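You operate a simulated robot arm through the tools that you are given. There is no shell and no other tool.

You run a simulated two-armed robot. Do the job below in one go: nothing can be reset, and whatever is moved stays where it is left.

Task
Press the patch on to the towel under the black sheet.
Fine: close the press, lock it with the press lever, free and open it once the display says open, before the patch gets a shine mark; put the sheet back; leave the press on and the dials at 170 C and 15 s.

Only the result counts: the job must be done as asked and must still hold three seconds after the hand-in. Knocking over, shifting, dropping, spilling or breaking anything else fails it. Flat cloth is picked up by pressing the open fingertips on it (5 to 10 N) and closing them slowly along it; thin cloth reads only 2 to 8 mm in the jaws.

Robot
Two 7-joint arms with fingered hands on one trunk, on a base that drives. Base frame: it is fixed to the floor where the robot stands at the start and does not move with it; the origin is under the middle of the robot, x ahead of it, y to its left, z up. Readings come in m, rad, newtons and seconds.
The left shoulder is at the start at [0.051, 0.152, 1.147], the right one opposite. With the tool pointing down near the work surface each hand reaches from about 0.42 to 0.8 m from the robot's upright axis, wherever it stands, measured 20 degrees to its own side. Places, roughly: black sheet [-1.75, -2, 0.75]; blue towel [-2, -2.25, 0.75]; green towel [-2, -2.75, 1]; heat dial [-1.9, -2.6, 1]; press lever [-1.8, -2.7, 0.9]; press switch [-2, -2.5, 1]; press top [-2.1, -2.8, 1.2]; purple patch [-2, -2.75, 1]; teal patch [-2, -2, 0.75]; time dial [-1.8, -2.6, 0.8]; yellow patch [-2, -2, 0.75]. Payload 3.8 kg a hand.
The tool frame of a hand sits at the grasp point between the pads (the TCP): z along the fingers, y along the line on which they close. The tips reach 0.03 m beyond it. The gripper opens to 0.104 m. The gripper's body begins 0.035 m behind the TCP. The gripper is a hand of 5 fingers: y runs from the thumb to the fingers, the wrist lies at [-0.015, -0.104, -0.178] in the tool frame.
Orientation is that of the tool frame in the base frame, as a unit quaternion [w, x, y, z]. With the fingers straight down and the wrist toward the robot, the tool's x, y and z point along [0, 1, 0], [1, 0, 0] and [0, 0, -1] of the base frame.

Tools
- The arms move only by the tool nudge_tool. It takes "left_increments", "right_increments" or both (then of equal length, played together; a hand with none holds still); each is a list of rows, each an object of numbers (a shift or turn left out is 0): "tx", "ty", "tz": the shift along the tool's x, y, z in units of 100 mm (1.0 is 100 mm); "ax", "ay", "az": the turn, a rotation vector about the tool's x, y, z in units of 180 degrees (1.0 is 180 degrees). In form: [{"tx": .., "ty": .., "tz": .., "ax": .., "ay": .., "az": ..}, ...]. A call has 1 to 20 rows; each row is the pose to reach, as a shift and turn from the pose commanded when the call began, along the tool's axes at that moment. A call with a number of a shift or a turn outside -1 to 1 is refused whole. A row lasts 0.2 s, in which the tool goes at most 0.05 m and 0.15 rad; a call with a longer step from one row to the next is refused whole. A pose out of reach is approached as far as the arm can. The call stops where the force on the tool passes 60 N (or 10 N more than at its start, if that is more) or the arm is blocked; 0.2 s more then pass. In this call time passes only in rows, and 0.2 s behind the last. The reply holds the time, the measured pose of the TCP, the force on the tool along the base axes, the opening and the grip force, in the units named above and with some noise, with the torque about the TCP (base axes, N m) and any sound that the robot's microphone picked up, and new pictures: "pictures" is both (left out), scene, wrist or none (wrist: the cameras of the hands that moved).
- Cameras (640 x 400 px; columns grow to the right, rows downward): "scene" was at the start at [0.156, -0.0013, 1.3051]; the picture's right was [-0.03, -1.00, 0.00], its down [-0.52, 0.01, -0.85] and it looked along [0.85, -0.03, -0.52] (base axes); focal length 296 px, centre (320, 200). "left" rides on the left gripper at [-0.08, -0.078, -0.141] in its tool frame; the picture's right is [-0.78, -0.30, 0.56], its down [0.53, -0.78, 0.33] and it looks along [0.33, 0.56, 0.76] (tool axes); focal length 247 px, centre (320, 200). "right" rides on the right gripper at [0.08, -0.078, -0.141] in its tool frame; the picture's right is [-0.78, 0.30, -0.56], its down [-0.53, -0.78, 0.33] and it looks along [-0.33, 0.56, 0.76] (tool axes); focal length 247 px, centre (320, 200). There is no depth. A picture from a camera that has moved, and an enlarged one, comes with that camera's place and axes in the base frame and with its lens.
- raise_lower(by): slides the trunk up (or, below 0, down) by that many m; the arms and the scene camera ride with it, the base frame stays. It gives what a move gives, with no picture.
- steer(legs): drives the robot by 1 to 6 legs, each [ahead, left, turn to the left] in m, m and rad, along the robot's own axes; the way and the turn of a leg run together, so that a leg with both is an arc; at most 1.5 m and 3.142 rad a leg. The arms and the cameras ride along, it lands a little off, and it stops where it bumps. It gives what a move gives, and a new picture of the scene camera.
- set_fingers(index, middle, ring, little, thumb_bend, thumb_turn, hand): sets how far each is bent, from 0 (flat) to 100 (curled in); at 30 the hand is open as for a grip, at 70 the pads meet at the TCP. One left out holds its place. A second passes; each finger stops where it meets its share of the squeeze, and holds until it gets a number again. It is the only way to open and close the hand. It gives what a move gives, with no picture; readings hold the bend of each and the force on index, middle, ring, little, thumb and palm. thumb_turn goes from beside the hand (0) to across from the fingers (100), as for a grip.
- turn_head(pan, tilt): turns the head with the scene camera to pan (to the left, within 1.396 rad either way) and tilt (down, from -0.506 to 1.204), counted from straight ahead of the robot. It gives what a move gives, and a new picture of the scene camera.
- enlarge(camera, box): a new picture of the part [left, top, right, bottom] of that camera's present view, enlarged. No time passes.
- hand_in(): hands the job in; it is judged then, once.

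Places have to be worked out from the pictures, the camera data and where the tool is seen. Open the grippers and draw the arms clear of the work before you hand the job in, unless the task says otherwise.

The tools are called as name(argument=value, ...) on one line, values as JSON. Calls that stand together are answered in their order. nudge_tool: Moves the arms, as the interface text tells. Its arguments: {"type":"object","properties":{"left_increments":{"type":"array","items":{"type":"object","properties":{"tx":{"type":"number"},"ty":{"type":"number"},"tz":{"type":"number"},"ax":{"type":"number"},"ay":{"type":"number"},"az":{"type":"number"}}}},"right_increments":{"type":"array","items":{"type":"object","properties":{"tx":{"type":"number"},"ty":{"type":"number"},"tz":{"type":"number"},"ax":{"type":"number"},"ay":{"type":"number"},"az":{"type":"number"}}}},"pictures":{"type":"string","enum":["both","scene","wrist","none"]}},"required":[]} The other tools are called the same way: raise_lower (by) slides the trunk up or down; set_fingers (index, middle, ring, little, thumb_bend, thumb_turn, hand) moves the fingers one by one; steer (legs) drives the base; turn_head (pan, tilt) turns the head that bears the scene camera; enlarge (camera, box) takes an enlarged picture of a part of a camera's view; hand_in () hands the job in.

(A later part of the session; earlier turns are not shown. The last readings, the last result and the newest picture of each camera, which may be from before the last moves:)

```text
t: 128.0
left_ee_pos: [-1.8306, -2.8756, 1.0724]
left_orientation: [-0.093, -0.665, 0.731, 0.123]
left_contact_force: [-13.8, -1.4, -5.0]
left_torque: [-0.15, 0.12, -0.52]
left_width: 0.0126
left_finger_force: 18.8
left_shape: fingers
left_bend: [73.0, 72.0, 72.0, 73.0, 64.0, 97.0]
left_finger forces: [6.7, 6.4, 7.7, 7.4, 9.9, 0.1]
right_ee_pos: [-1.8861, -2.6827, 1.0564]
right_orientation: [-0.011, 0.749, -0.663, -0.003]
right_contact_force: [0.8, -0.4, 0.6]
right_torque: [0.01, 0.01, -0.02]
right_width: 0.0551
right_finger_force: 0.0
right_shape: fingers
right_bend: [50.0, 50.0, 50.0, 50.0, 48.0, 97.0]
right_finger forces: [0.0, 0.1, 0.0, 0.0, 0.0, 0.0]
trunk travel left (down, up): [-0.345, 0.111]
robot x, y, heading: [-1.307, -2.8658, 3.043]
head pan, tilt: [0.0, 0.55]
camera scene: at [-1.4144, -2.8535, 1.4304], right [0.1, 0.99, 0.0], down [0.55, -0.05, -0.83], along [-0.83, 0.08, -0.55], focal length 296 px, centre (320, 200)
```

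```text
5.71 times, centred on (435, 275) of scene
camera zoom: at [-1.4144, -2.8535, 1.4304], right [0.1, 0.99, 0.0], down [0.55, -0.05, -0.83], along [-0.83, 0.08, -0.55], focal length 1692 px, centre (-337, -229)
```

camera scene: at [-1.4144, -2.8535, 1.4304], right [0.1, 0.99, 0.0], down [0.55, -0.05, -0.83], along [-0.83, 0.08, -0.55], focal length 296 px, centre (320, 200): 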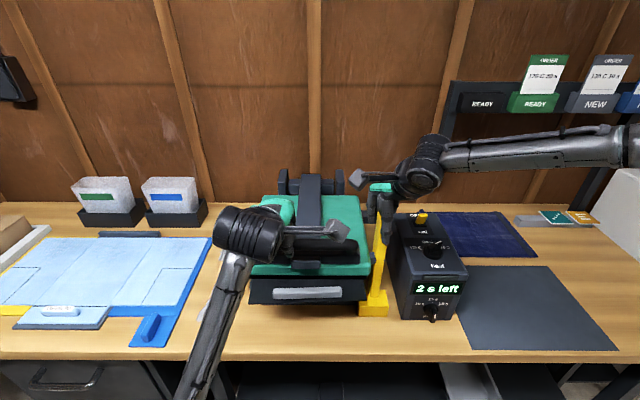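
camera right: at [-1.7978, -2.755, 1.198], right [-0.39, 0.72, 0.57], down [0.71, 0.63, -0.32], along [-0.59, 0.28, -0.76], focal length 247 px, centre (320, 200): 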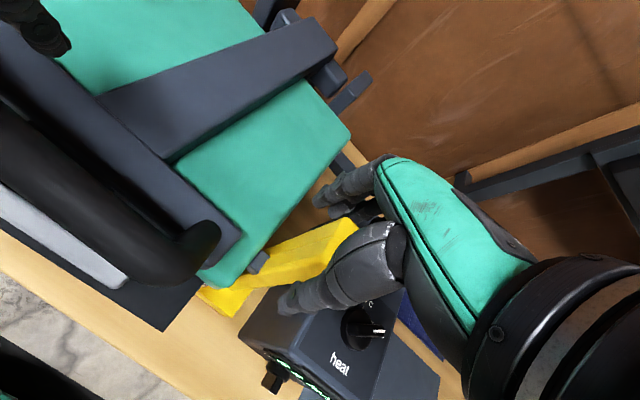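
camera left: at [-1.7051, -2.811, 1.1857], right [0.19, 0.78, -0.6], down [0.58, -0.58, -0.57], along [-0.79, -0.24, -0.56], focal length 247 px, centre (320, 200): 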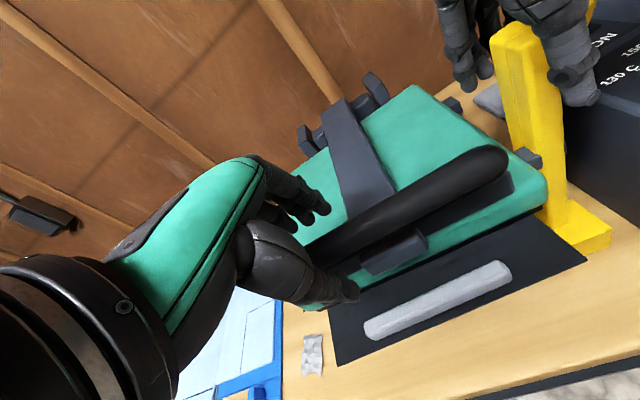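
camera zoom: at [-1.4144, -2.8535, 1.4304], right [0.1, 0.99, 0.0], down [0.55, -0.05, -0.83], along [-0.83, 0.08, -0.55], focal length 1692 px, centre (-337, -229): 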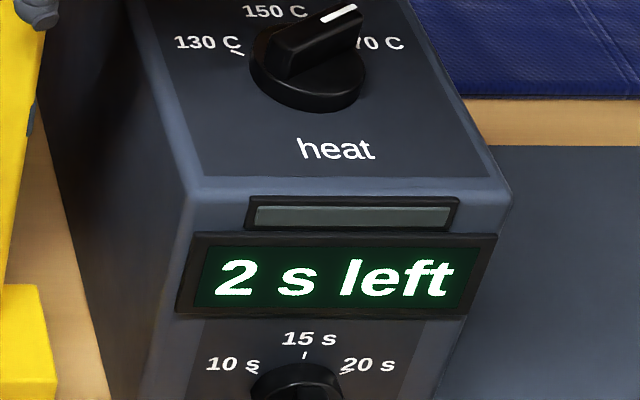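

2 s left; I wait 2 s more.

nudge_tool(right_increments=[{"tz": 0}, {"tz": 0}, {"tz": 0}, {"tz": 0}, {"tz": 0}, {"tz": 0}, {"tz": 0}, {"tz": 0}, {"tz": 0}], pictures="none")

enlarge(camera="scene", box=[390, 240, 480, 310])

```text
t: 130.0
left_ee_pos: [-1.8302, -2.875, 1.0731]
left_orientation: [-0.092, -0.665, 0.731, 0.123]
left_contact_force: [-14.6, -1.2, -4.7]
left_torque: [-0.14, 0.13, -0.55]
left_width: 0.0124
left_finger_force: 18.4
left_shape: fingers
left_bend: [73.0, 72.0, 72.0, 73.0, 64.0, 97.0]
left_finger forces: [6.7, 6.4, 7.6, 7.3, 10.0, 0.0]
right_ee_pos: [-1.8859, -2.682, 1.0573]
right_orientation: [-0.011, 0.749, -0.663, -0.003]
right_contact_force: [-0.3, -0.9, -0.6]
right_torque: [0.01, 0.03, 0.02]
right_width: 0.0555
right_finger_force: 0.0
right_shape: fingers
right_bend: [50.0, 50.0, 50.0, 50.0, 48.0, 97.0]
right_finger forces: [0.0, 0.0, 0.0, 0.1, 0.0, 0.1]
trunk travel left (down, up): [-0.345, 0.111]
robot x, y, heading: [-1.3048, -2.8663, 3.04]
head pan, tilt: [0.0, 0.55]
```

```text
5.71 times, centred on (435, 275) of scene
camera zoom: at [-1.4144, -2.8535, 1.4304], right [0.1, 0.99, 0.0], down [0.55, -0.05, -0.83], along [-0.83, 0.08, -0.55], focal length 1692 px, centre (-337, -229)
```

zoom: 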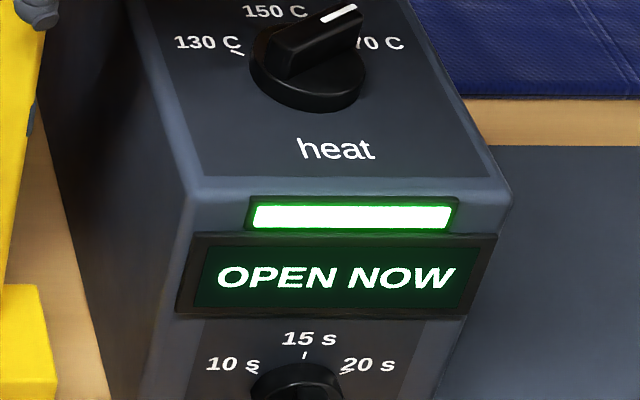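

The display says OPEN NOW. I pull the lever toward me with the right hand (10 cm, slightly downward).

nudge_tool(right_increments=[{"tx": 0.09, "ty": -0.4, "tz": 0.03}, {"tx": 0.165, "ty": -0.73, "tz": 0.1}, {"tx": 0.221, "ty": -0.975, "tz": 0.18}], pictures="scene")

enlarge(camera="scene", box=[230, 150, 470, 330])

```text
t: 130.8
left_ee_pos: [-1.8298, -2.875, 1.0717]
left_orientation: [-0.092, -0.665, 0.731, 0.122]
left_contact_force: [-12.6, -0.6, -5.9]
left_torque: [-0.09, 0.11, -0.52]
left_width: 0.0125
left_finger_force: 18.1
left_shape: fingers
left_bend: [73.0, 72.0, 72.0, 73.0, 63.0, 97.0]
left_finger forces: [6.2, 5.9, 7.3, 6.5, 10.7, 0.0]
right_ee_pos: [-1.7867, -2.6933, 1.0417]
right_orientation: [-0.011, 0.749, -0.662, -0.002]
right_contact_force: [-0.1, 0.1, 0.3]
right_torque: [0.01, 0.01, 0.0]
right_width: 0.055
right_finger_force: 0.2
right_shape: fingers
right_bend: [50.0, 50.0, 50.0, 50.0, 48.0, 97.0]
right_finger forces: [0.0, 0.2, 0.0, 0.0, 0.0, 0.1]
trunk travel left (down, up): [-0.345, 0.111]
robot x, y, heading: [-1.302, -2.8666, 3.042]
head pan, tilt: [0.0, 0.55]
camera scene: at [-1.4142, -2.8534, 1.4304], right [0.1, 0.99, 0.0], down [0.55, -0.06, -0.83], along [-0.83, 0.08, -0.55], focal length 296 px, centre (320, 200)
```

scene: 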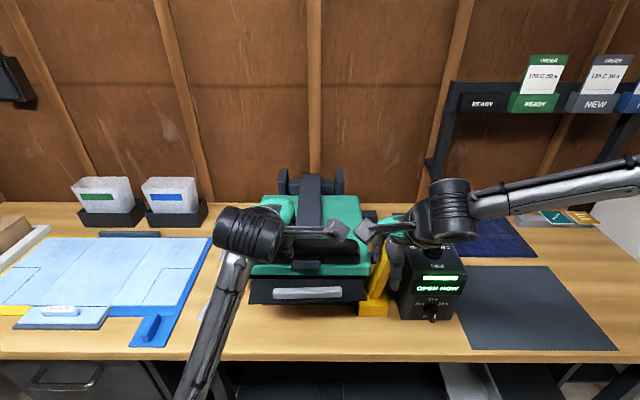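

```text
2.22 times, centred on (350, 240) of scene
camera zoom: at [-1.4142, -2.8534, 1.4304], right [0.1, 0.99, 0.0], down [0.55, -0.06, -0.83], along [-0.83, 0.08, -0.55], focal length 658 px, centre (253, 111)
```

zoom: 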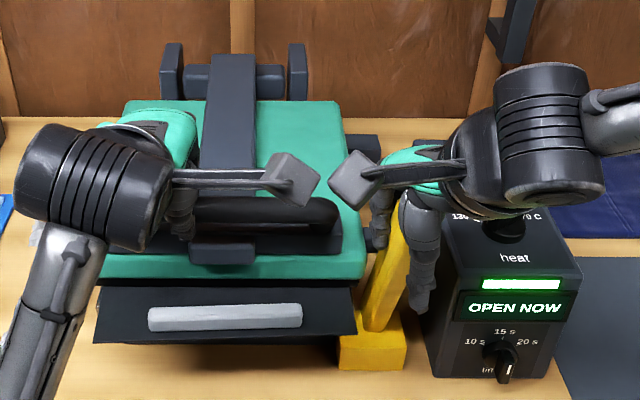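

The lever is coming toward me. I pull the last 3.5 cm and then begin lifting the handle with the left hand.

nudge_tool(right_increments=[{"tx": 0.08, "ty": -0.34, "tz": 0.08}, {"tx": 0.08, "ty": -0.34, "tz": 0.08}, {"tx": 0.08, "ty": -0.34, "tz": 0.08}, {"tx": 0.08, "ty": -0.34, "tz": 0.08}], left_increments=[{"tz": 0}, {"ty": 0.12, "tz": -0.19, "ax": -0.006}, {"ty": 0.25, "tz": -0.38, "ax": -0.012}, {"ty": 0.371, "tz": -0.569, "ax": -0.02}], pictures="scene")

```text
t: 131.8
left_ee_pos: [-1.8519, -2.8743, 1.1365]
left_orientation: [-0.113, -0.661, 0.728, 0.144]
left_contact_force: [-22.3, 9.1, -14.4]
left_torque: [0.1, 0.05, -0.79]
left_width: 0.0116
left_finger_force: 21.5
left_shape: fingers
left_bend: [72.0, 67.0, 71.0, 72.0, 65.0, 97.0]
left_finger forces: [9.4, 8.4, 9.1, 8.4, 8.0, 0.0]
right_ee_pos: [-1.7551, -2.6957, 1.0332]
right_orientation: [-0.011, 0.749, -0.662, -0.002]
right_contact_force: [2.1, -1.8, 2.3]
right_torque: [-0.01, -0.11, -0.05]
right_width: 0.0566
right_finger_force: 1.4
right_shape: fingers
right_bend: [50.0, 50.0, 50.0, 50.0, 47.0, 97.0]
right_finger forces: [0.1, 0.1, 0.0, 0.1, 2.6, 0.0]
trunk travel left (down, up): [-0.345, 0.111]
robot x, y, heading: [-1.3038, -2.8626, 3.034]
head pan, tilt: [0.0, 0.55]
camera scene: at [-1.4176, -2.8509, 1.4301], right [0.1, 0.99, 0.0], down [0.55, -0.06, -0.83], along [-0.83, 0.08, -0.56], focal length 296 px, centre (320, 200)
```

scene: 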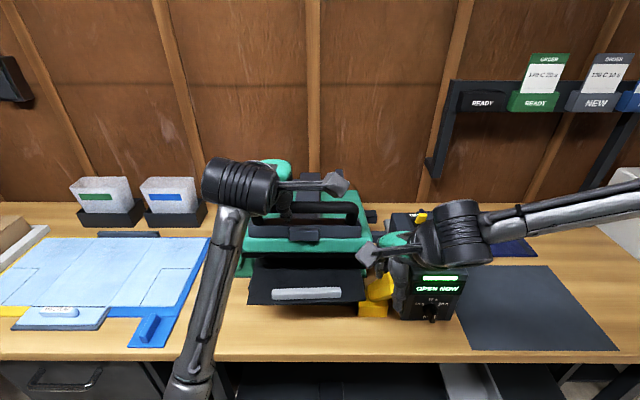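

The top is opening and the sheet stays put. I continue lifting along the arc.

nudge_tool(left_increments=[{"ty": 0.24, "tz": -0.17, "ax": -0.01}, {"ty": 0.48, "tz": -0.335, "ax": -0.02}, {"ty": 0.722, "tz": -0.493, "tx": -0.02, "ax": -0.03}], pictures="scene")

```text
t: 132.6
left_ee_pos: [-1.9001, -2.8684, 1.2094]
left_orientation: [-0.144, -0.655, 0.719, 0.179]
left_contact_force: [-11.7, 6.2, -13.8]
left_torque: [0.04, -0.12, -0.65]
left_width: 0.009
left_finger_force: 19.1
left_shape: fingers
left_bend: [73.0, 72.0, 71.0, 72.0, 65.0, 97.0]
left_finger forces: [6.3, 6.2, 7.5, 8.5, 9.8, 0.1]
right_ee_pos: [-1.7529, -2.6959, 1.0317]
right_orientation: [-0.011, 0.75, -0.662, -0.002]
right_contact_force: [0.9, -0.2, 1.8]
right_torque: [-0.03, -0.05, 0.01]
right_width: 0.0563
right_finger_force: 1.3
right_shape: fingers
right_bend: [50.0, 50.0, 50.0, 50.0, 47.0, 97.0]
right_finger forces: [0.0, 0.0, 0.0, 0.1, 1.4, 0.0]
trunk travel left (down, up): [-0.345, 0.111]
robot x, y, heading: [-1.3017, -2.8675, 3.043]
head pan, tilt: [0.0, 0.55]
camera scene: at [-1.4163, -2.8516, 1.4302], right [0.1, 0.99, 0.0], down [0.55, -0.06, -0.83], along [-0.83, 0.08, -0.56], focal length 296 px, centre (320, 200)
```

scene: 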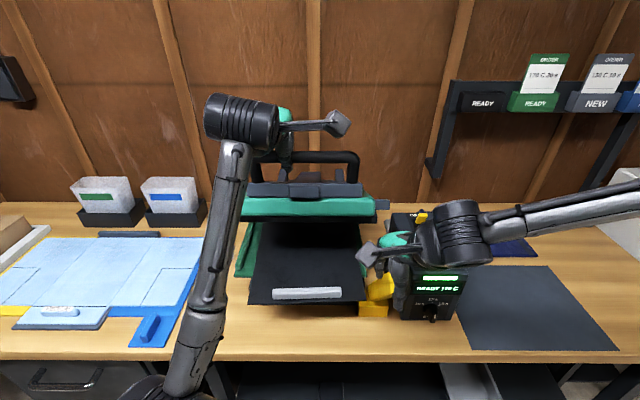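

Display is back to READY 170 C; the press time is done. I keep raising the top to its open rest.

nudge_tool(left_increments=[{"ty": 0.22, "tz": -0.07, "ax": -0.01}, {"ty": 0.43, "tz": -0.13, "ax": -0.02}, {"ty": 0.64, "tz": -0.183, "tx": -0.01, "ax": -0.03}], pictures="none")

```text
t: 133.4
left_ee_pos: [-1.947, -2.8645, 1.2565]
left_orientation: [-0.175, -0.647, 0.711, 0.214]
left_contact_force: [-6.6, 3.9, -11.7]
left_torque: [0.05, -0.16, -0.57]
left_width: 0.0069
left_finger_force: 16.9
left_shape: fingers
left_bend: [73.0, 72.0, 72.0, 73.0, 65.0, 97.0]
left_finger forces: [4.3, 4.3, 6.4, 7.7, 10.8, 0.1]
right_ee_pos: [-1.7511, -2.6958, 1.033]
right_orientation: [-0.01, 0.749, -0.663, -0.002]
right_contact_force: [0.4, -0.8, 0.1]
right_torque: [-0.03, 0.01, -0.03]
right_width: 0.0554
right_finger_force: 0.6
right_shape: fingers
right_bend: [50.0, 50.0, 50.0, 50.0, 48.0, 97.0]
right_finger forces: [0.0, 0.0, 0.1, 0.0, 0.6, 0.0]
trunk travel left (down, up): [-0.345, 0.111]
robot x, y, heading: [-1.3038, -2.8658, 3.042]
head pan, tilt: [0.0, 0.55]
```

nudge_tool(left_increments=[{"ty": 0.22, "tz": -0.015, "ax": -0.01}, {"ty": 0.44, "tz": -0.02, "ax": -0.02}, {"ty": 0.663, "tz": -0.017, "tx": -0.01, "ax": -0.03}], pictures="scene")

```text
t: 134.2
left_ee_pos: [-2.0018, -2.8586, 1.2941]
left_orientation: [-0.206, -0.639, 0.699, 0.247]
left_contact_force: [-3.3, 3.1, -9.5]
left_torque: [0.03, -0.17, -0.54]
left_width: 0.0048
left_finger_force: 16.3
left_shape: fingers
left_bend: [73.0, 73.0, 72.0, 72.0, 66.0, 97.0]
left_finger forces: [3.1, 3.1, 5.8, 8.1, 11.4, 0.1]
right_ee_pos: [-1.7508, -2.6951, 1.0331]
right_orientation: [-0.01, 0.749, -0.663, -0.003]
right_contact_force: [0.1, 0.0, 1.2]
right_torque: [-0.01, 0.01, 0.0]
right_width: 0.0552
right_finger_force: 0.3
right_shape: fingers
right_bend: [50.0, 50.0, 50.0, 50.0, 48.0, 97.0]
right_finger forces: [0.1, 0.0, 0.1, 0.0, 0.4, 0.0]
trunk travel left (down, up): [-0.345, 0.111]
robot x, y, heading: [-1.3048, -2.8662, 3.037]
head pan, tilt: [0.0, 0.55]
camera scene: at [-1.4138, -2.8524, 1.4304], right [0.1, 0.99, 0.0], down [0.55, -0.06, -0.83], along [-0.83, 0.08, -0.55], focal length 296 px, centre (320, 200)
```

scene: 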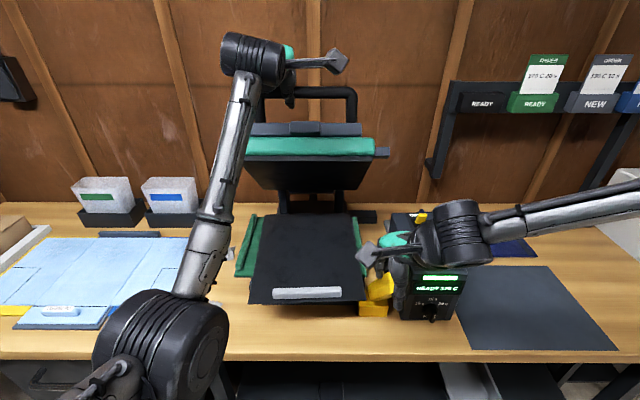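

Two more steps of the arc to reach full open.

nudge_tool(left_increments=[{"ty": 0.22, "tz": 0.035, "ax": -0.01}, {"ty": 0.44, "tz": 0.08, "ax": -0.02}, {"ty": 0.67, "tz": 0.135, "tx": -0.01, "ax": -0.03}], pictures="none")

```text
t: 135.0
left_ee_pos: [-2.064, -2.8516, 1.3225]
left_orientation: [-0.235, -0.629, 0.686, 0.279]
left_contact_force: [-3.2, -0.6, -11.1]
left_torque: [0.06, -0.19, -0.55]
left_width: 0.0032
left_finger_force: 15.3
left_shape: fingers
left_bend: [74.0, 73.0, 72.0, 72.0, 67.0, 97.0]
left_finger forces: [2.4, 2.3, 5.5, 7.8, 12.0, 0.1]
right_ee_pos: [-1.7523, -2.6975, 1.0324]
right_orientation: [-0.01, 0.75, -0.662, -0.003]
right_contact_force: [-0.2, -0.3, 0.6]
right_torque: [0.0, -0.02, -0.01]
right_width: 0.0551
right_finger_force: 0.4
right_shape: fingers
right_bend: [50.0, 50.0, 50.0, 50.0, 48.0, 97.0]
right_finger forces: [0.1, 0.0, 0.0, 0.0, 0.3, 0.0]
trunk travel left (down, up): [-0.345, 0.111]
robot x, y, heading: [-1.3031, -2.865, 3.045]
head pan, tilt: [0.0, 0.55]
```

nudge_tool(left_increments=[{"ty": 0.21, "tz": 0.09}, {"ty": 0.42, "tz": 0.19}, {"ty": 0.633, "tz": 0.307}], pictures="both")

```text
t: 135.8
left_ee_pos: [-2.1186, -2.8465, 1.3391]
left_orientation: [-0.233, -0.629, 0.687, 0.278]
left_contact_force: [-0.1, 2.4, -14.0]
left_torque: [0.2, -0.2, -0.53]
left_width: 0.0029
left_finger_force: 14.4
left_shape: fingers
left_bend: [74.0, 73.0, 73.0, 72.0, 67.0, 97.0]
left_finger forces: [2.0, 2.0, 5.3, 7.0, 13.2, 0.1]
left hand out of reach, approached as far as the arm can: row 3
right_ee_pos: [-1.7515, -2.697, 1.033]
right_orientation: [-0.01, 0.749, -0.662, -0.004]
right_contact_force: [0.4, 0.1, -0.1]
right_torque: [0.0, 0.01, -0.01]
right_width: 0.055
right_finger_force: 0.5
right_shape: fingers
right_bend: [50.0, 50.0, 50.0, 50.0, 48.0, 97.0]
right_finger forces: [0.0, 0.0, 0.1, 0.1, 0.1, 0.0]
trunk travel left (down, up): [-0.345, 0.111]
robot x, y, heading: [-1.3047, -2.8641, 3.043]
head pan, tilt: [0.0, 0.55]
camera scene: at [-1.4133, -2.8524, 1.4304], right [0.1, 0.99, 0.0], down [0.55, -0.06, -0.83], along [-0.83, 0.08, -0.55], focal length 296 px, centre (320, 200)
camera left: at [-1.96, -2.7842, 1.3916], right [-0.08, 0.81, -0.59], down [0.29, -0.54, -0.79], along [-0.95, -0.24, -0.19], focal length 247 px, centre (320, 200)
```

scene: 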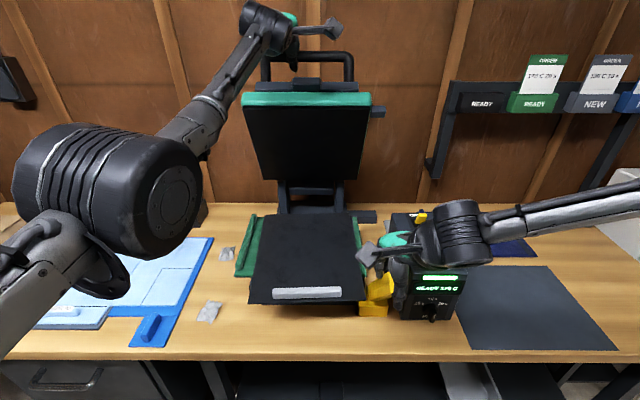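
left: 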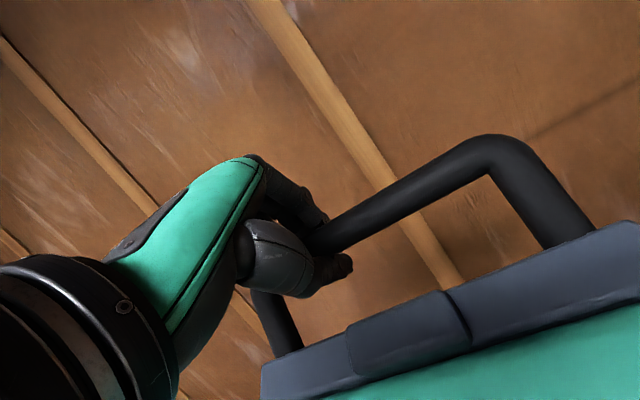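

The top is almost back at its original angle (about 1 cm short at the handle). I drive 1.5 cm ahead to push it fully open.

steer(legs=[[0.015, 0.0, 0.0]])

enlarge(camera="scene", box=[220, 20, 420, 220])

```text
t: 136.6
left_ee_pos: [-2.131, -2.8462, 1.3433]
left_orientation: [-0.235, -0.629, 0.687, 0.279]
left_contact_force: [1.3, 2.3, -9.5]
left_torque: [-0.05, -0.05, -0.42]
left_width: 0.0055
left_finger_force: 13.8
left_shape: fingers
left_bend: [74.0, 73.0, 73.0, 73.0, 65.0, 96.0]
left_finger forces: [1.6, 1.7, 3.9, 5.8, 15.0, 0.1]
right_ee_pos: [-1.7636, -2.6954, 1.034]
right_orientation: [-0.009, 0.749, -0.663, -0.004]
right_contact_force: [7.3, -1.5, 7.7]
right_torque: [-0.01, -0.28, -0.04]
right_width: 0.0628
right_finger_force: 5.1
right_shape: fingers
right_bend: [50.0, 50.0, 50.0, 50.0, 44.0, 96.0]
right_finger forces: [0.1, 0.0, 0.0, 0.1, 9.7, 0.0]
trunk travel left (down, up): [-0.345, 0.111]
robot x, y, heading: [-1.3224, -2.8631, 3.039]
head pan, tilt: [0.0, 0.55]
camera scene: at [-1.4253, -2.8512, 1.4307], right [0.1, 0.99, 0.0], down [0.55, -0.06, -0.83], along [-0.83, 0.08, -0.55], focal length 296 px, centre (320, 200)
```

scene: 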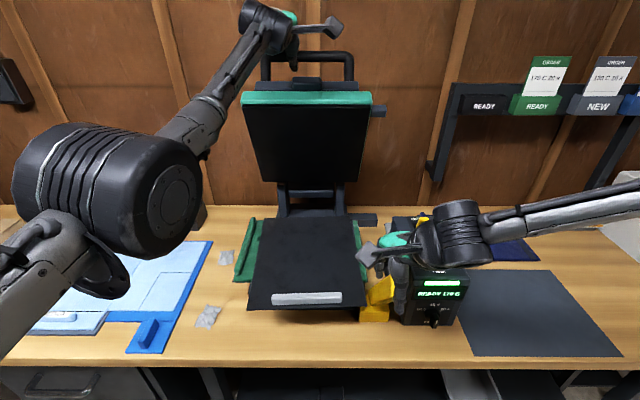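

```text
2.00 times, centred on (320, 120) of scene
camera zoom: at [-1.4253, -2.8512, 1.4307], right [0.1, 0.99, 0.0], down [0.55, -0.06, -0.83], along [-0.83, 0.08, -0.55], focal length 592 px, centre (320, 360)
```

zoom: 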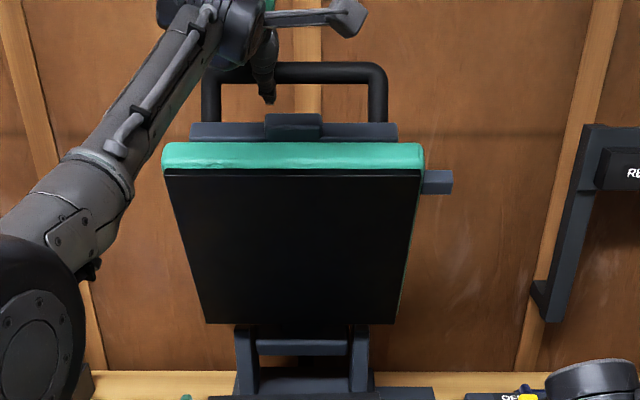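

The top is back at its original open pose. The right thumb is lightly on the lever, so I open the right hand and draw it up along the lever's lean, away from it.

set_fingers(hand="right", index=38, middle=38, ring=38, little=38, thumb_bend=36)

nudge_tool(right_increments=[{"tx": 0.04, "ty": -0.2, "tz": -0.25}, {"tx": 0.09, "ty": -0.42, "tz": -0.6}, {"tx": 0.155, "ty": -0.69, "tz": -1.0}], pictures="both")

```text
t: 137.6
left_ee_pos: [-2.1318, -2.8452, 1.3422]
left_orientation: [-0.235, -0.629, 0.686, 0.28]
left_contact_force: [-0.5, 1.7, 0.3]
left_torque: [-0.18, -0.01, -0.44]
left_width: 0.0049
left_finger_force: 13.8
left_shape: fingers
left_bend: [74.0, 73.0, 73.0, 73.0, 66.0, 97.0]
left_finger forces: [1.6, 1.6, 4.0, 7.8, 12.6, 0.0]
right_ee_pos: [-1.7638, -2.6948, 1.0343]
right_orientation: [-0.009, 0.75, -0.661, -0.003]
right_contact_force: [1.3, -0.2, 0.1]
right_torque: [-0.03, -0.02, 0.01]
right_width: 0.0858
right_finger_force: 0.1
right_shape: fingers
right_bend: [38.0, 38.0, 38.0, 38.0, 36.0, 97.0]
right_finger forces: [0.0, 0.1, 0.0, 0.0, 0.6, 0.0]
trunk travel left (down, up): [-0.345, 0.111]
robot x, y, heading: [-1.3222, -2.8643, 3.044]
head pan, tilt: [0.0, 0.55]
```

```text
t: 138.4
left_ee_pos: [-2.1312, -2.8466, 1.3419]
left_orientation: [-0.236, -0.628, 0.687, 0.28]
left_contact_force: [2.3, 1.0, 0.3]
left_torque: [-0.22, 0.0, -0.42]
left_width: 0.0047
left_finger_force: 13.1
left_shape: fingers
left_bend: [74.0, 73.0, 73.0, 73.0, 66.0, 97.0]
left_finger forces: [1.3, 1.3, 3.5, 7.3, 13.4, 0.0]
right_ee_pos: [-1.6923, -2.7049, 1.1336]
right_orientation: [-0.009, 0.75, -0.662, -0.004]
right_contact_force: [-0.5, -0.1, 0.2]
right_torque: [0.02, 0.0, 0.0]
right_width: 0.0859
right_finger_force: 0.1
right_shape: fingers
right_bend: [38.0, 38.0, 38.0, 38.0, 36.0, 97.0]
right_finger forces: [0.0, 0.1, 0.0, 0.1, 0.0, 0.0]
trunk travel left (down, up): [-0.345, 0.111]
robot x, y, heading: [-1.3261, -2.8689, 3.042]
head pan, tilt: [0.0, 0.55]
camera scene: at [-1.4251, -2.8512, 1.4308], right [0.1, 0.99, 0.0], down [0.55, -0.06, -0.83], along [-0.83, 0.08, -0.55], focal length 296 px, centre (320, 200)
camera right: at [-1.6067, -2.778, 1.2741], right [-0.39, 0.72, 0.57], down [0.71, 0.63, -0.32], along [-0.59, 0.28, -0.76], focal length 247 px, centre (320, 200)
```

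scene: 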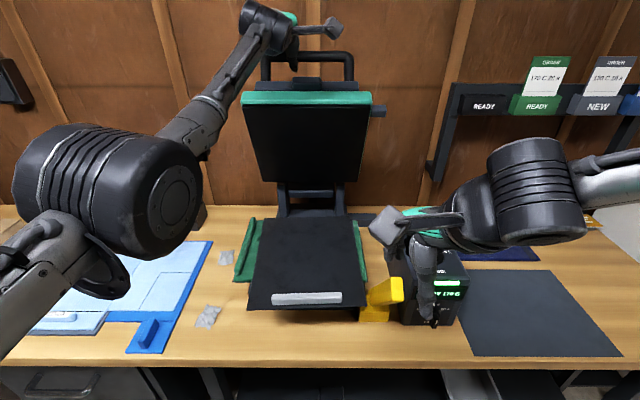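
right: 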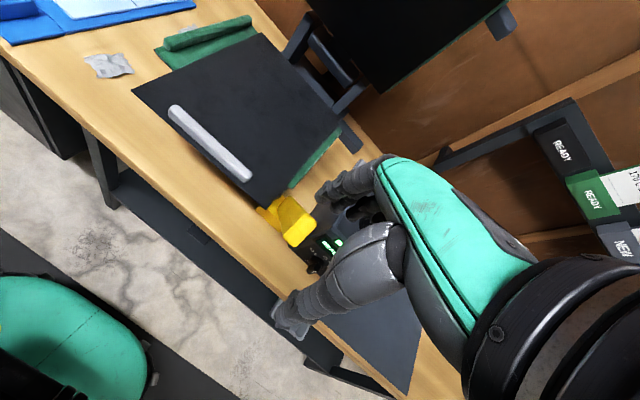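

The lever is back leaning toward me (unlocked) and the top rests open with no load on my hand. I open the left hand.

set_fingers(hand="left", index=50, middle=50, ring=50, little=50, thumb_bend=50)

nudge_tool(left_increments=[{"tz": -0.3}, {"tz": -0.65}, {"tz": -1.0}], pictures="both")

```text
t: 139.4
left_ee_pos: [-2.1302, -2.8467, 1.3425]
left_orientation: [-0.236, -0.628, 0.686, 0.28]
left_contact_force: [0.0, 0.3, 0.3]
left_torque: [0.0, 0.0, -0.01]
left_width: 0.0515
left_finger_force: 0.1
left_shape: fingers
left_bend: [50.0, 50.0, 50.0, 50.0, 50.0, 97.0]
left_finger forces: [0.1, 0.0, 0.0, 0.0, 0.1, 0.0]
right_ee_pos: [-1.6929, -2.7051, 1.1341]
right_orientation: [-0.01, 0.749, -0.662, -0.004]
right_contact_force: [-0.2, -0.6, 0.9]
right_torque: [0.0, -0.02, 0.01]
right_width: 0.0855
right_finger_force: 0.0
right_shape: fingers
right_bend: [38.0, 38.0, 38.0, 38.0, 36.0, 97.0]
right_finger forces: [0.0, 0.0, 0.0, 0.0, 0.1, 0.0]
trunk travel left (down, up): [-0.345, 0.111]
robot x, y, heading: [-1.321, -2.8665, 3.048]
head pan, tilt: [0.0, 0.55]
```

```text
t: 140.2
left_ee_pos: [-2.0609, -2.8566, 1.413]
left_orientation: [-0.235, -0.629, 0.686, 0.28]
left_contact_force: [0.7, 0.3, 0.1]
left_torque: [-0.01, 0.01, 0.0]
left_width: 0.0518
left_finger_force: 0.1
left_shape: fingers
left_bend: [50.0, 50.0, 50.0, 50.0, 50.0, 97.0]
left_finger forces: [0.0, 0.0, 0.1, 0.0, 0.0, 0.1]
right_ee_pos: [-1.6925, -2.7048, 1.135]
right_orientation: [-0.009, 0.75, -0.661, -0.002]
right_contact_force: [-0.3, 0.1, -0.4]
right_torque: [-0.01, -0.02, -0.01]
right_width: 0.0858
right_finger_force: 0.1
right_shape: fingers
right_bend: [38.0, 38.0, 38.0, 38.0, 36.0, 97.0]
right_finger forces: [0.1, 0.1, 0.1, 0.0, 0.0, 0.0]
trunk travel left (down, up): [-0.345, 0.111]
robot x, y, heading: [-1.3217, -2.8621, 3.041]
head pan, tilt: [0.0, 0.55]
camera scene: at [-1.4246, -2.8515, 1.4308], right [0.1, 0.99, 0.0], down [0.55, -0.06, -0.83], along [-0.83, 0.08, -0.55], focal length 296 px, centre (320, 200)
camera left: at [-1.9017, -2.7936, 1.466], right [-0.08, 0.81, -0.59], down [0.29, -0.54, -0.79], along [-0.95, -0.23, -0.19], focal length 247 px, centre (320, 200)
```

scene: 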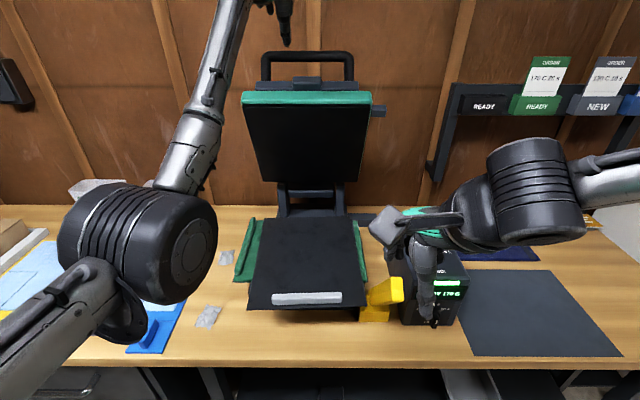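
left: 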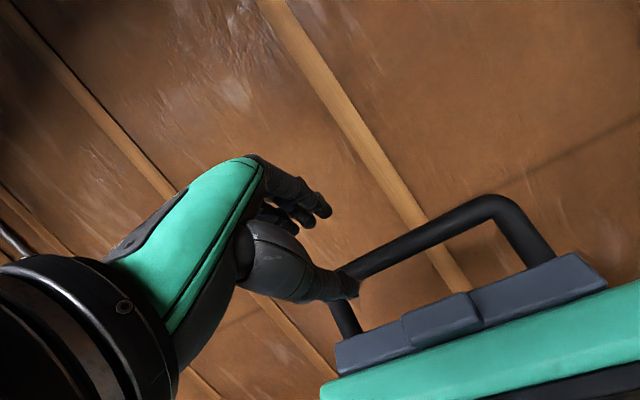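

The top stays open on its own. I retract the left hand back and outward, then straighten it.

nudge_tool(left_increments=[{"tx": 0.3, "ty": -0.26, "tz": -0.25}, {"tx": 0.6, "ty": -0.52, "tz": -0.5}, {"tx": 0.9, "ty": -0.78, "tz": -0.76}, {"tx": 0.95, "ty": -0.85, "tz": -0.85, "ax": 0.04}, {"tx": 1.0, "ty": -0.92, "tz": -0.92, "ax": 0.08}, {"tx": 1.0, "ty": -1.0, "tz": -1.0, "ax": 0.12}, {"tx": 1.0, "ty": -1.0, "tz": -1.0, "ax": 0.16}, {"tx": 1.0, "ty": -1.0, "tz": -1.0, "ax": 0.2}, {"tx": 1.0, "ty": -1.0, "tz": -1.0, "ax": 0.24}], pictures="none")

enlarge(camera="scene", box=[220, 180, 480, 340])

```text
t: 142.2
left_ee_pos: [-1.9314, -2.9692, 1.4178]
left_orientation: [0.012, -0.671, 0.741, 0.006]
left_contact_force: [0.4, -0.1, 0.5]
left_torque: [0.02, -0.01, 0.01]
left_width: 0.0517
left_finger_force: 0.0
left_shape: fingers
left_bend: [50.0, 50.0, 50.0, 50.0, 50.0, 97.0]
left_finger forces: [0.0, 0.0, 0.0, 0.0, 0.0, 0.0]
right_ee_pos: [-1.6923, -2.7056, 1.1344]
right_orientation: [-0.01, 0.75, -0.662, -0.004]
right_contact_force: [0.2, 0.4, 0.4]
right_torque: [-0.01, -0.01, 0.0]
right_width: 0.0855
right_finger_force: 0.1
right_shape: fingers
right_bend: [38.0, 38.0, 38.0, 38.0, 36.0, 97.0]
right_finger forces: [0.0, 0.1, 0.0, 0.1, 0.0, 0.0]
trunk travel left (down, up): [-0.345, 0.111]
robot x, y, heading: [-1.3218, -2.8664, 3.042]
head pan, tilt: [0.0, 0.55]
```

```text
2.46 times, centred on (350, 260) of scene
camera zoom: at [-1.4254, -2.8517, 1.4308], right [0.1, 0.99, 0.0], down [0.55, -0.06, -0.83], along [-0.83, 0.08, -0.55], focal length 729 px, centre (246, 52)
```

zoom: 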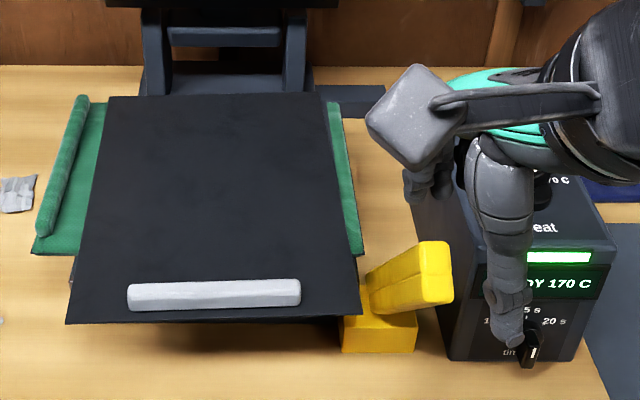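

Sheet, bar and lever are all as expected. I raise the right hand and pull the left back, then reposition the base for picking the sheet's bar with the right hand at the proven ~40° yaw.

nudge_tool(right_increments=[{"tz": -0.4}, {"tz": -0.8}, {"tz": -1.0}], left_increments=[{"ty": -0.35}, {"ty": -0.7}, {"ty": -1.0, "tx": 0.2}], pictures="none")

steer(legs=[[0.04, 0.07, 0.0]])

raise_lower(by=-0.12)

```text
t: 143.0
left_ee_pos: [-1.8932, -3.0076, 1.4282]
left_orientation: [0.014, -0.671, 0.741, 0.006]
left_contact_force: [-0.4, -0.5, -0.3]
left_torque: [-0.01, -0.01, -0.01]
left_width: 0.0517
left_finger_force: 0.2
left_shape: fingers
left_bend: [50.0, 50.0, 50.0, 50.0, 50.0, 97.0]
left_finger forces: [0.0, 0.0, 0.1, 0.0, 0.0, 0.1]
left hand out of reach, approached as far as the arm can: row 2, 3
right_ee_pos: [-1.6957, -2.7073, 1.2349]
right_orientation: [-0.011, 0.749, -0.662, -0.003]
right_contact_force: [0.8, 0.3, 0.0]
right_torque: [0.03, -0.02, 0.01]
right_width: 0.0854
right_finger_force: 0.0
right_shape: fingers
right_bend: [38.0, 38.0, 38.0, 38.0, 36.0, 97.0]
right_finger forces: [0.1, 0.1, 0.0, 0.0, 0.0, 0.1]
trunk travel left (down, up): [-0.345, 0.111]
robot x, y, heading: [-1.3201, -2.8625, 3.045]
head pan, tilt: [0.0, 0.55]
```

```text
t: 144.1
left_ee_pos: [-1.9332, -3.0622, 1.4308]
left_orientation: [0.01, -0.669, 0.743, 0.007]
left_contact_force: [0.3, 0.5, 0.7]
left_torque: [0.01, 0.01, 0.05]
left_width: 0.0521
left_finger_force: 0.1
left_shape: fingers
left_bend: [50.0, 50.0, 50.0, 50.0, 50.0, 97.0]
left_finger forces: [0.1, 0.0, 0.0, 0.1, 0.1, 0.1]
right_ee_pos: [-1.7368, -2.7635, 1.2343]
right_orientation: [-0.006, 0.748, -0.664, -0.003]
right_contact_force: [0.5, 0.7, 0.3]
right_torque: [-0.01, 0.01, 0.0]
right_width: 0.0859
right_finger_force: 0.1
right_shape: fingers
right_bend: [38.0, 38.0, 38.0, 38.0, 36.0, 97.0]
right_finger forces: [0.0, 0.1, 0.0, 0.0, 0.1, 0.0]
trunk travel left (down, up): [-0.345, 0.111]
robot x, y, heading: [-1.3666, -2.9254, 3.044]
head pan, tilt: [0.0, 0.55]
camera scene: at [-1.4668, -2.9103, 1.4311], right [0.1, 0.99, 0.0], down [0.55, -0.06, -0.84], along [-0.83, 0.08, -0.55], focal length 296 px, centre (320, 200)
```

scene: 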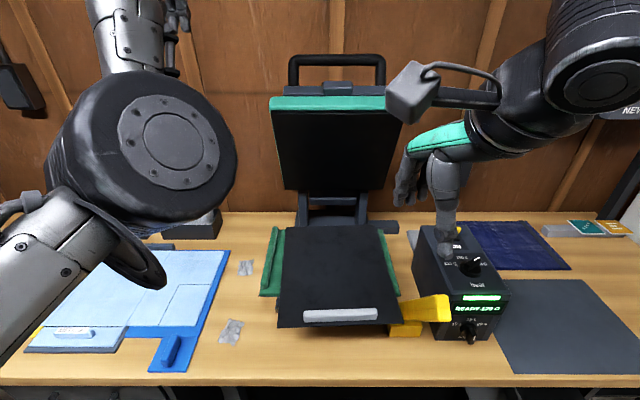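

```text
t: 145.6
left_ee_pos: [-1.9818, -3.0634, 1.2465]
left_orientation: [0.045, -0.67, 0.741, -0.03]
left_contact_force: [-0.6, 0.6, 0.3]
left_torque: [0.05, 0.0, -0.01]
left_width: 0.0518
left_finger_force: 0.0
left_shape: fingers
left_bend: [50.0, 50.0, 50.0, 50.0, 50.0, 97.0]
left_finger forces: [0.0, 0.0, 0.0, 0.0, 0.0, 0.0]
right_ee_pos: [-1.7409, -2.7685, 1.1126]
right_orientation: [-0.009, 0.749, -0.663, -0.004]
right_contact_force: [0.7, 0.1, -0.1]
right_torque: [-0.01, 0.02, 0.05]
right_width: 0.0858
right_finger_force: 0.3
right_shape: fingers
right_bend: [38.0, 38.0, 38.0, 38.0, 36.0, 97.0]
right_finger forces: [0.0, 0.1, 0.0, 0.0, 0.0, 0.1]
trunk travel left (down, up): [-0.225, 0.231]
robot x, y, heading: [-1.3676, -2.9258, 3.038]
head pan, tilt: [0.0, 0.55]
```

I bring the right hand over the bar with yaw turned ~27° further counter-clockwise (so its natural twisted grip matches the bar), and pull the left hand back.

nudge_tool(right_increments=[{"tx": 0.15, "ty": 0.15, "az": -0.03}, {"tx": 0.3, "ty": 0.33, "az": -0.06}, {"tx": 0.5, "ty": 0.55, "az": -0.09}, {"tx": 0.672, "ty": 0.798, "az": -0.12, "tz": 0.2}, {"tx": 0.672, "ty": 0.798, "az": -0.15, "tz": 0.5}], left_increments=[{"ty": -0.25}, {"ty": -0.5}, {"ty": -0.75}, {"ty": -1.0}, {"ty": -1.0, "tx": 0.3}], pictures="both")

set_fingers(hand="right", index=50, middle=50, ring=50, little=50, thumb_bend=45)

enlarge(camera="right", box=[160, 100, 480, 340])

```text
t: 146.8
left_ee_pos: [-1.9544, -3.1358, 1.2714]
left_orientation: [0.046, -0.67, 0.74, -0.03]
left_contact_force: [0.2, -0.8, 0.2]
left_torque: [0.04, 0.02, 0.0]
left_width: 0.052
left_finger_force: 0.0
left_shape: fingers
left_bend: [50.0, 50.0, 50.0, 50.0, 50.0, 97.0]
left_finger forces: [0.0, 0.1, 0.1, 0.0, 0.0, 0.1]
left hand out of reach, approached as far as the arm can: row 1, 2, 3, 4, 5
right_ee_pos: [-1.81, -2.8428, 1.0606]
right_orientation: [-0.009, 0.883, -0.47, -0.002]
right_contact_force: [0.4, 0.5, 0.7]
right_torque: [0.0, -0.01, -0.01]
right_width: 0.086
right_finger_force: 0.0
right_shape: fingers
right_bend: [38.0, 38.0, 38.0, 38.0, 36.0, 97.0]
right_finger forces: [0.0, 0.1, 0.0, 0.0, 0.1, 0.0]
trunk travel left (down, up): [-0.225, 0.231]
robot x, y, heading: [-1.3654, -2.9263, 3.036]
head pan, tilt: [0.0, 0.55]
camera scene: at [-1.5173, -2.9117, 1.2945], right [0.1, 0.99, 0.0], down [0.63, -0.06, -0.77], along [-0.77, 0.08, -0.64], focal length 296 px, centre (320, 200)
camera right: at [-1.7032, -2.8688, 1.2009], right [-0.68, 0.47, 0.56], down [0.35, 0.88, -0.31], along [-0.64, -0.02, -0.77], focal length 247 px, centre (320, 200)
camera left: at [-1.8854, -3.0666, 1.4212], right [0.43, 0.75, -0.5], down [0.75, -0.61, -0.26], along [-0.5, -0.26, -0.82], focal length 247 px, centre (320, 200)
```

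scene: 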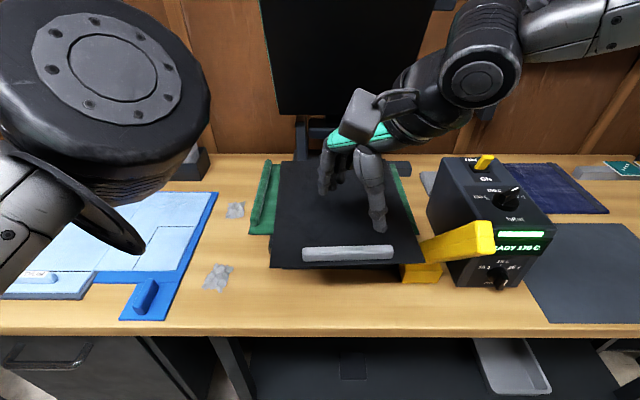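
right: 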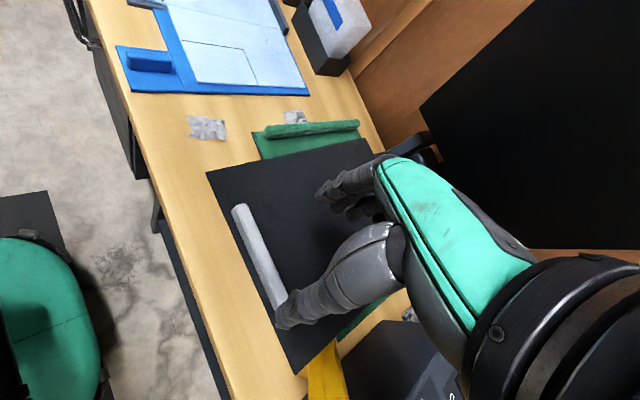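
left: 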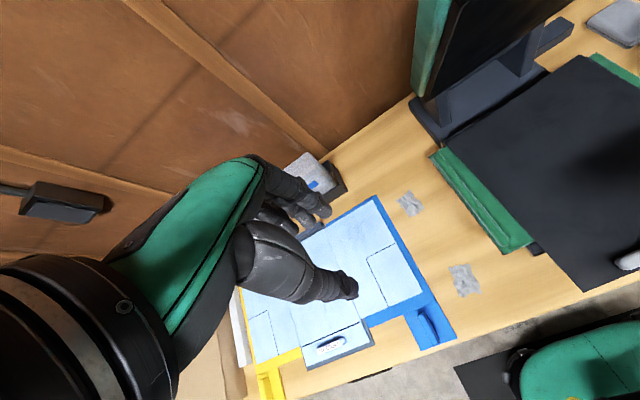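

```text
t: 147.8
left_ee_pos: [-1.9548, -3.1362, 1.2706]
left_orientation: [0.045, -0.67, 0.74, -0.03]
left_contact_force: [0.5, -1.0, 0.0]
left_torque: [-0.01, 0.01, 0.02]
left_width: 0.0517
left_finger_force: 0.1
left_shape: fingers
left_bend: [50.0, 50.0, 50.0, 50.0, 50.0, 97.0]
left_finger forces: [0.1, 0.0, 0.0, 0.0, 0.0, 0.1]
right_ee_pos: [-1.81, -2.8428, 1.0599]
right_orientation: [-0.009, 0.882, -0.471, -0.002]
right_contact_force: [0.9, -0.9, 0.7]
right_torque: [0.02, -0.02, -0.01]
right_width: 0.059
right_finger_force: 0.1
right_shape: fingers
right_bend: [50.0, 50.0, 50.0, 50.0, 45.0, 97.0]
right_finger forces: [0.0, 0.0, 0.1, 0.0, 0.0, 0.0]
trunk travel left (down, up): [-0.225, 0.231]
robot x, y, heading: [-1.3695, -2.9296, 3.042]
head pan, tilt: [0.0, 0.55]
```

```text
1.67 times, centred on (320, 220) of right
camera zoom: at [-1.7034, -2.8685, 1.201], right [-0.68, 0.47, 0.56], down [0.35, 0.88, -0.31], along [-0.64, -0.02, -0.77], focal length 412 px, centre (320, 167)
```

zoom: 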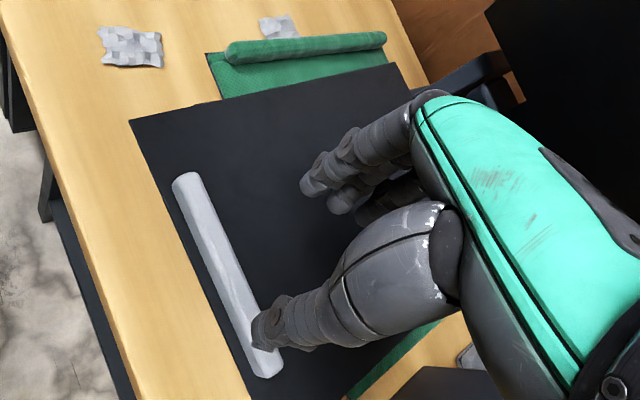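

The TCP axis is within ~5 mm of the bar centre. I apply a small correction and descend to z≈0.985 to re-check.

nudge_tool(right_increments=[{"tx": -0.03, "ty": 0.01, "tz": 0.35}, {"tx": -0.047, "ty": 0.016, "tz": 0.75}], pictures="none")

enlarge(camera="right", box=[160, 100, 480, 340])

enlarge(camera="scene", box=[240, 130, 480, 300])

```text
t: 148.4
left_ee_pos: [-1.9548, -3.1345, 1.2708]
left_orientation: [0.045, -0.67, 0.74, -0.031]
left_contact_force: [-0.6, -0.1, 0.2]
left_torque: [0.01, -0.01, 0.01]
left_width: 0.0518
left_finger_force: 0.1
left_shape: fingers
left_bend: [50.0, 50.0, 50.0, 50.0, 50.0, 97.0]
left_finger forces: [0.0, 0.0, 0.1, 0.0, 0.0, 0.0]
right_ee_pos: [-1.8146, -2.8375, 0.9863]
right_orientation: [-0.01, 0.882, -0.47, -0.001]
right_contact_force: [0.0, -1.1, -0.2]
right_torque: [0.01, 0.0, -0.06]
right_width: 0.0591
right_finger_force: 0.0
right_shape: fingers
right_bend: [50.0, 50.0, 50.0, 50.0, 45.0, 97.0]
right_finger forces: [0.0, 0.1, 0.0, 0.0, 0.0, 0.0]
trunk travel left (down, up): [-0.225, 0.231]
robot x, y, heading: [-1.3664, -2.9315, 3.038]
head pan, tilt: [0.0, 0.55]
```

```text
1.67 times, centred on (320, 220) of right
camera zoom: at [-1.7067, -2.863, 1.127], right [-0.68, 0.47, 0.56], down [0.35, 0.88, -0.31], along [-0.64, -0.02, -0.77], focal length 412 px, centre (320, 167)
```

zoom: 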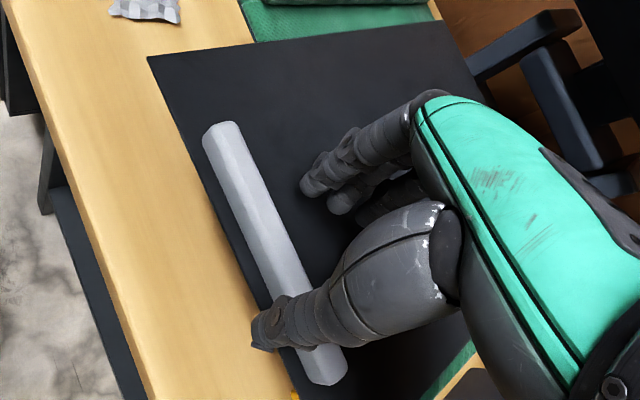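

```text
2.35 times, centred on (360, 215) of scene
camera zoom: at [-1.5185, -2.911, 1.2943], right [0.1, 0.99, 0.0], down [0.64, -0.07, -0.77], along [-0.77, 0.08, -0.64], focal length 697 px, centre (226, 165)
```

zoom: 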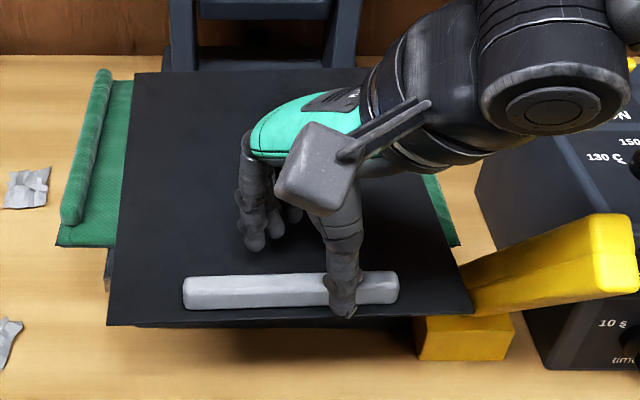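

The bar centre is ~1 cm further ahead; I correct (tx -0.008, ty +0.005) and descend to z≈0.958.

nudge_tool(right_increments=[{"tx": -0.083, "ty": 0.053}, {"tx": -0.083, "ty": 0.053, "tz": 0.28}], pictures="none")

set_fingers(hand="right", index=60, middle=58, ring=60, little=60, thumb_bend=56)

enlarge(camera="right", box=[160, 100, 480, 340])

enlarge(camera="scene", box=[240, 130, 480, 300])

```text
t: 149.0
left_ee_pos: [-1.9551, -3.1353, 1.2705]
left_orientation: [0.045, -0.67, 0.74, -0.03]
left_contact_force: [0.6, -0.5, 1.2]
left_torque: [-0.02, -0.02, 0.02]
left_width: 0.0516
left_finger_force: 0.0
left_shape: fingers
left_bend: [50.0, 50.0, 50.0, 50.0, 50.0, 97.0]
left_finger forces: [0.1, 0.0, 0.0, 0.1, 0.0, 0.0]
right_ee_pos: [-1.8243, -2.8341, 0.96]
right_orientation: [-0.009, 0.883, -0.47, -0.001]
right_contact_force: [-0.4, -0.2, 1.0]
right_torque: [-0.04, 0.05, -0.01]
right_width: 0.0592
right_finger_force: 0.4
right_shape: fingers
right_bend: [50.0, 50.0, 50.0, 50.0, 45.0, 97.0]
right_finger forces: [0.0, 1.4, 0.0, 0.0, 0.0, 0.1]
trunk travel left (down, up): [-0.225, 0.231]
robot x, y, heading: [-1.3666, -2.9338, 3.041]
head pan, tilt: [0.0, 0.55]
```

```text
t: 150.0
left_ee_pos: [-1.9538, -3.1354, 1.272]
left_orientation: [0.046, -0.669, 0.741, -0.031]
left_contact_force: [0.3, 0.0, 0.0]
left_torque: [0.0, 0.0, -0.01]
left_width: 0.0519
left_finger_force: 0.0
left_shape: fingers
left_bend: [50.0, 50.0, 50.0, 50.0, 50.0, 97.0]
left_finger forces: [0.0, 0.0, 0.0, 0.0, 0.1, 0.1]
right_ee_pos: [-1.8241, -2.8341, 0.9588]
right_orientation: [-0.01, 0.883, -0.47, -0.002]
right_contact_force: [1.1, -0.2, 0.0]
right_torque: [-0.04, 0.01, 0.04]
right_width: 0.0319
right_finger_force: 0.3
right_shape: fingers
right_bend: [60.0, 57.0, 60.0, 60.0, 56.0, 97.0]
right_finger forces: [0.0, 0.2, 0.1, 0.0, 0.2, 0.0]
trunk travel left (down, up): [-0.225, 0.231]
robot x, y, heading: [-1.3672, -2.9269, 3.043]
head pan, tilt: [0.0, 0.55]
```

```text
1.67 times, centred on (320, 220) of right
camera zoom: at [-1.7154, -2.8589, 1.0997], right [-0.68, 0.47, 0.56], down [0.35, 0.88, -0.31], along [-0.64, -0.02, -0.77], focal length 412 px, centre (320, 167)
```

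zoom: 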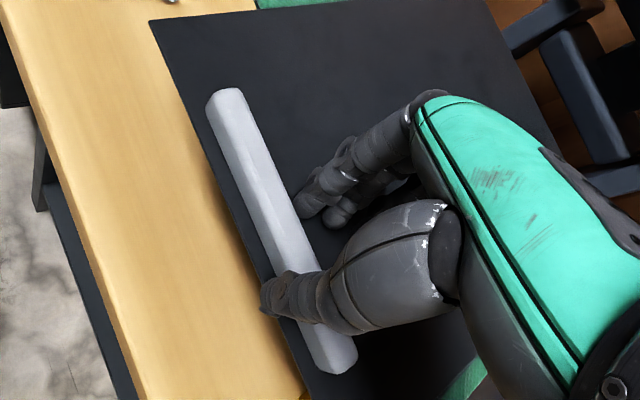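

```text
2.35 times, centred on (360, 215) of scene
camera zoom: at [-1.5175, -2.9114, 1.2945], right [0.1, 0.99, 0.0], down [0.63, -0.06, -0.77], along [-0.77, 0.08, -0.64], focal length 697 px, centre (226, 165)
```

zoom: 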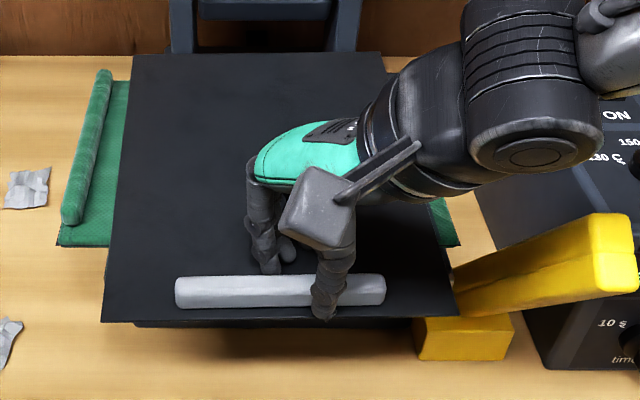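

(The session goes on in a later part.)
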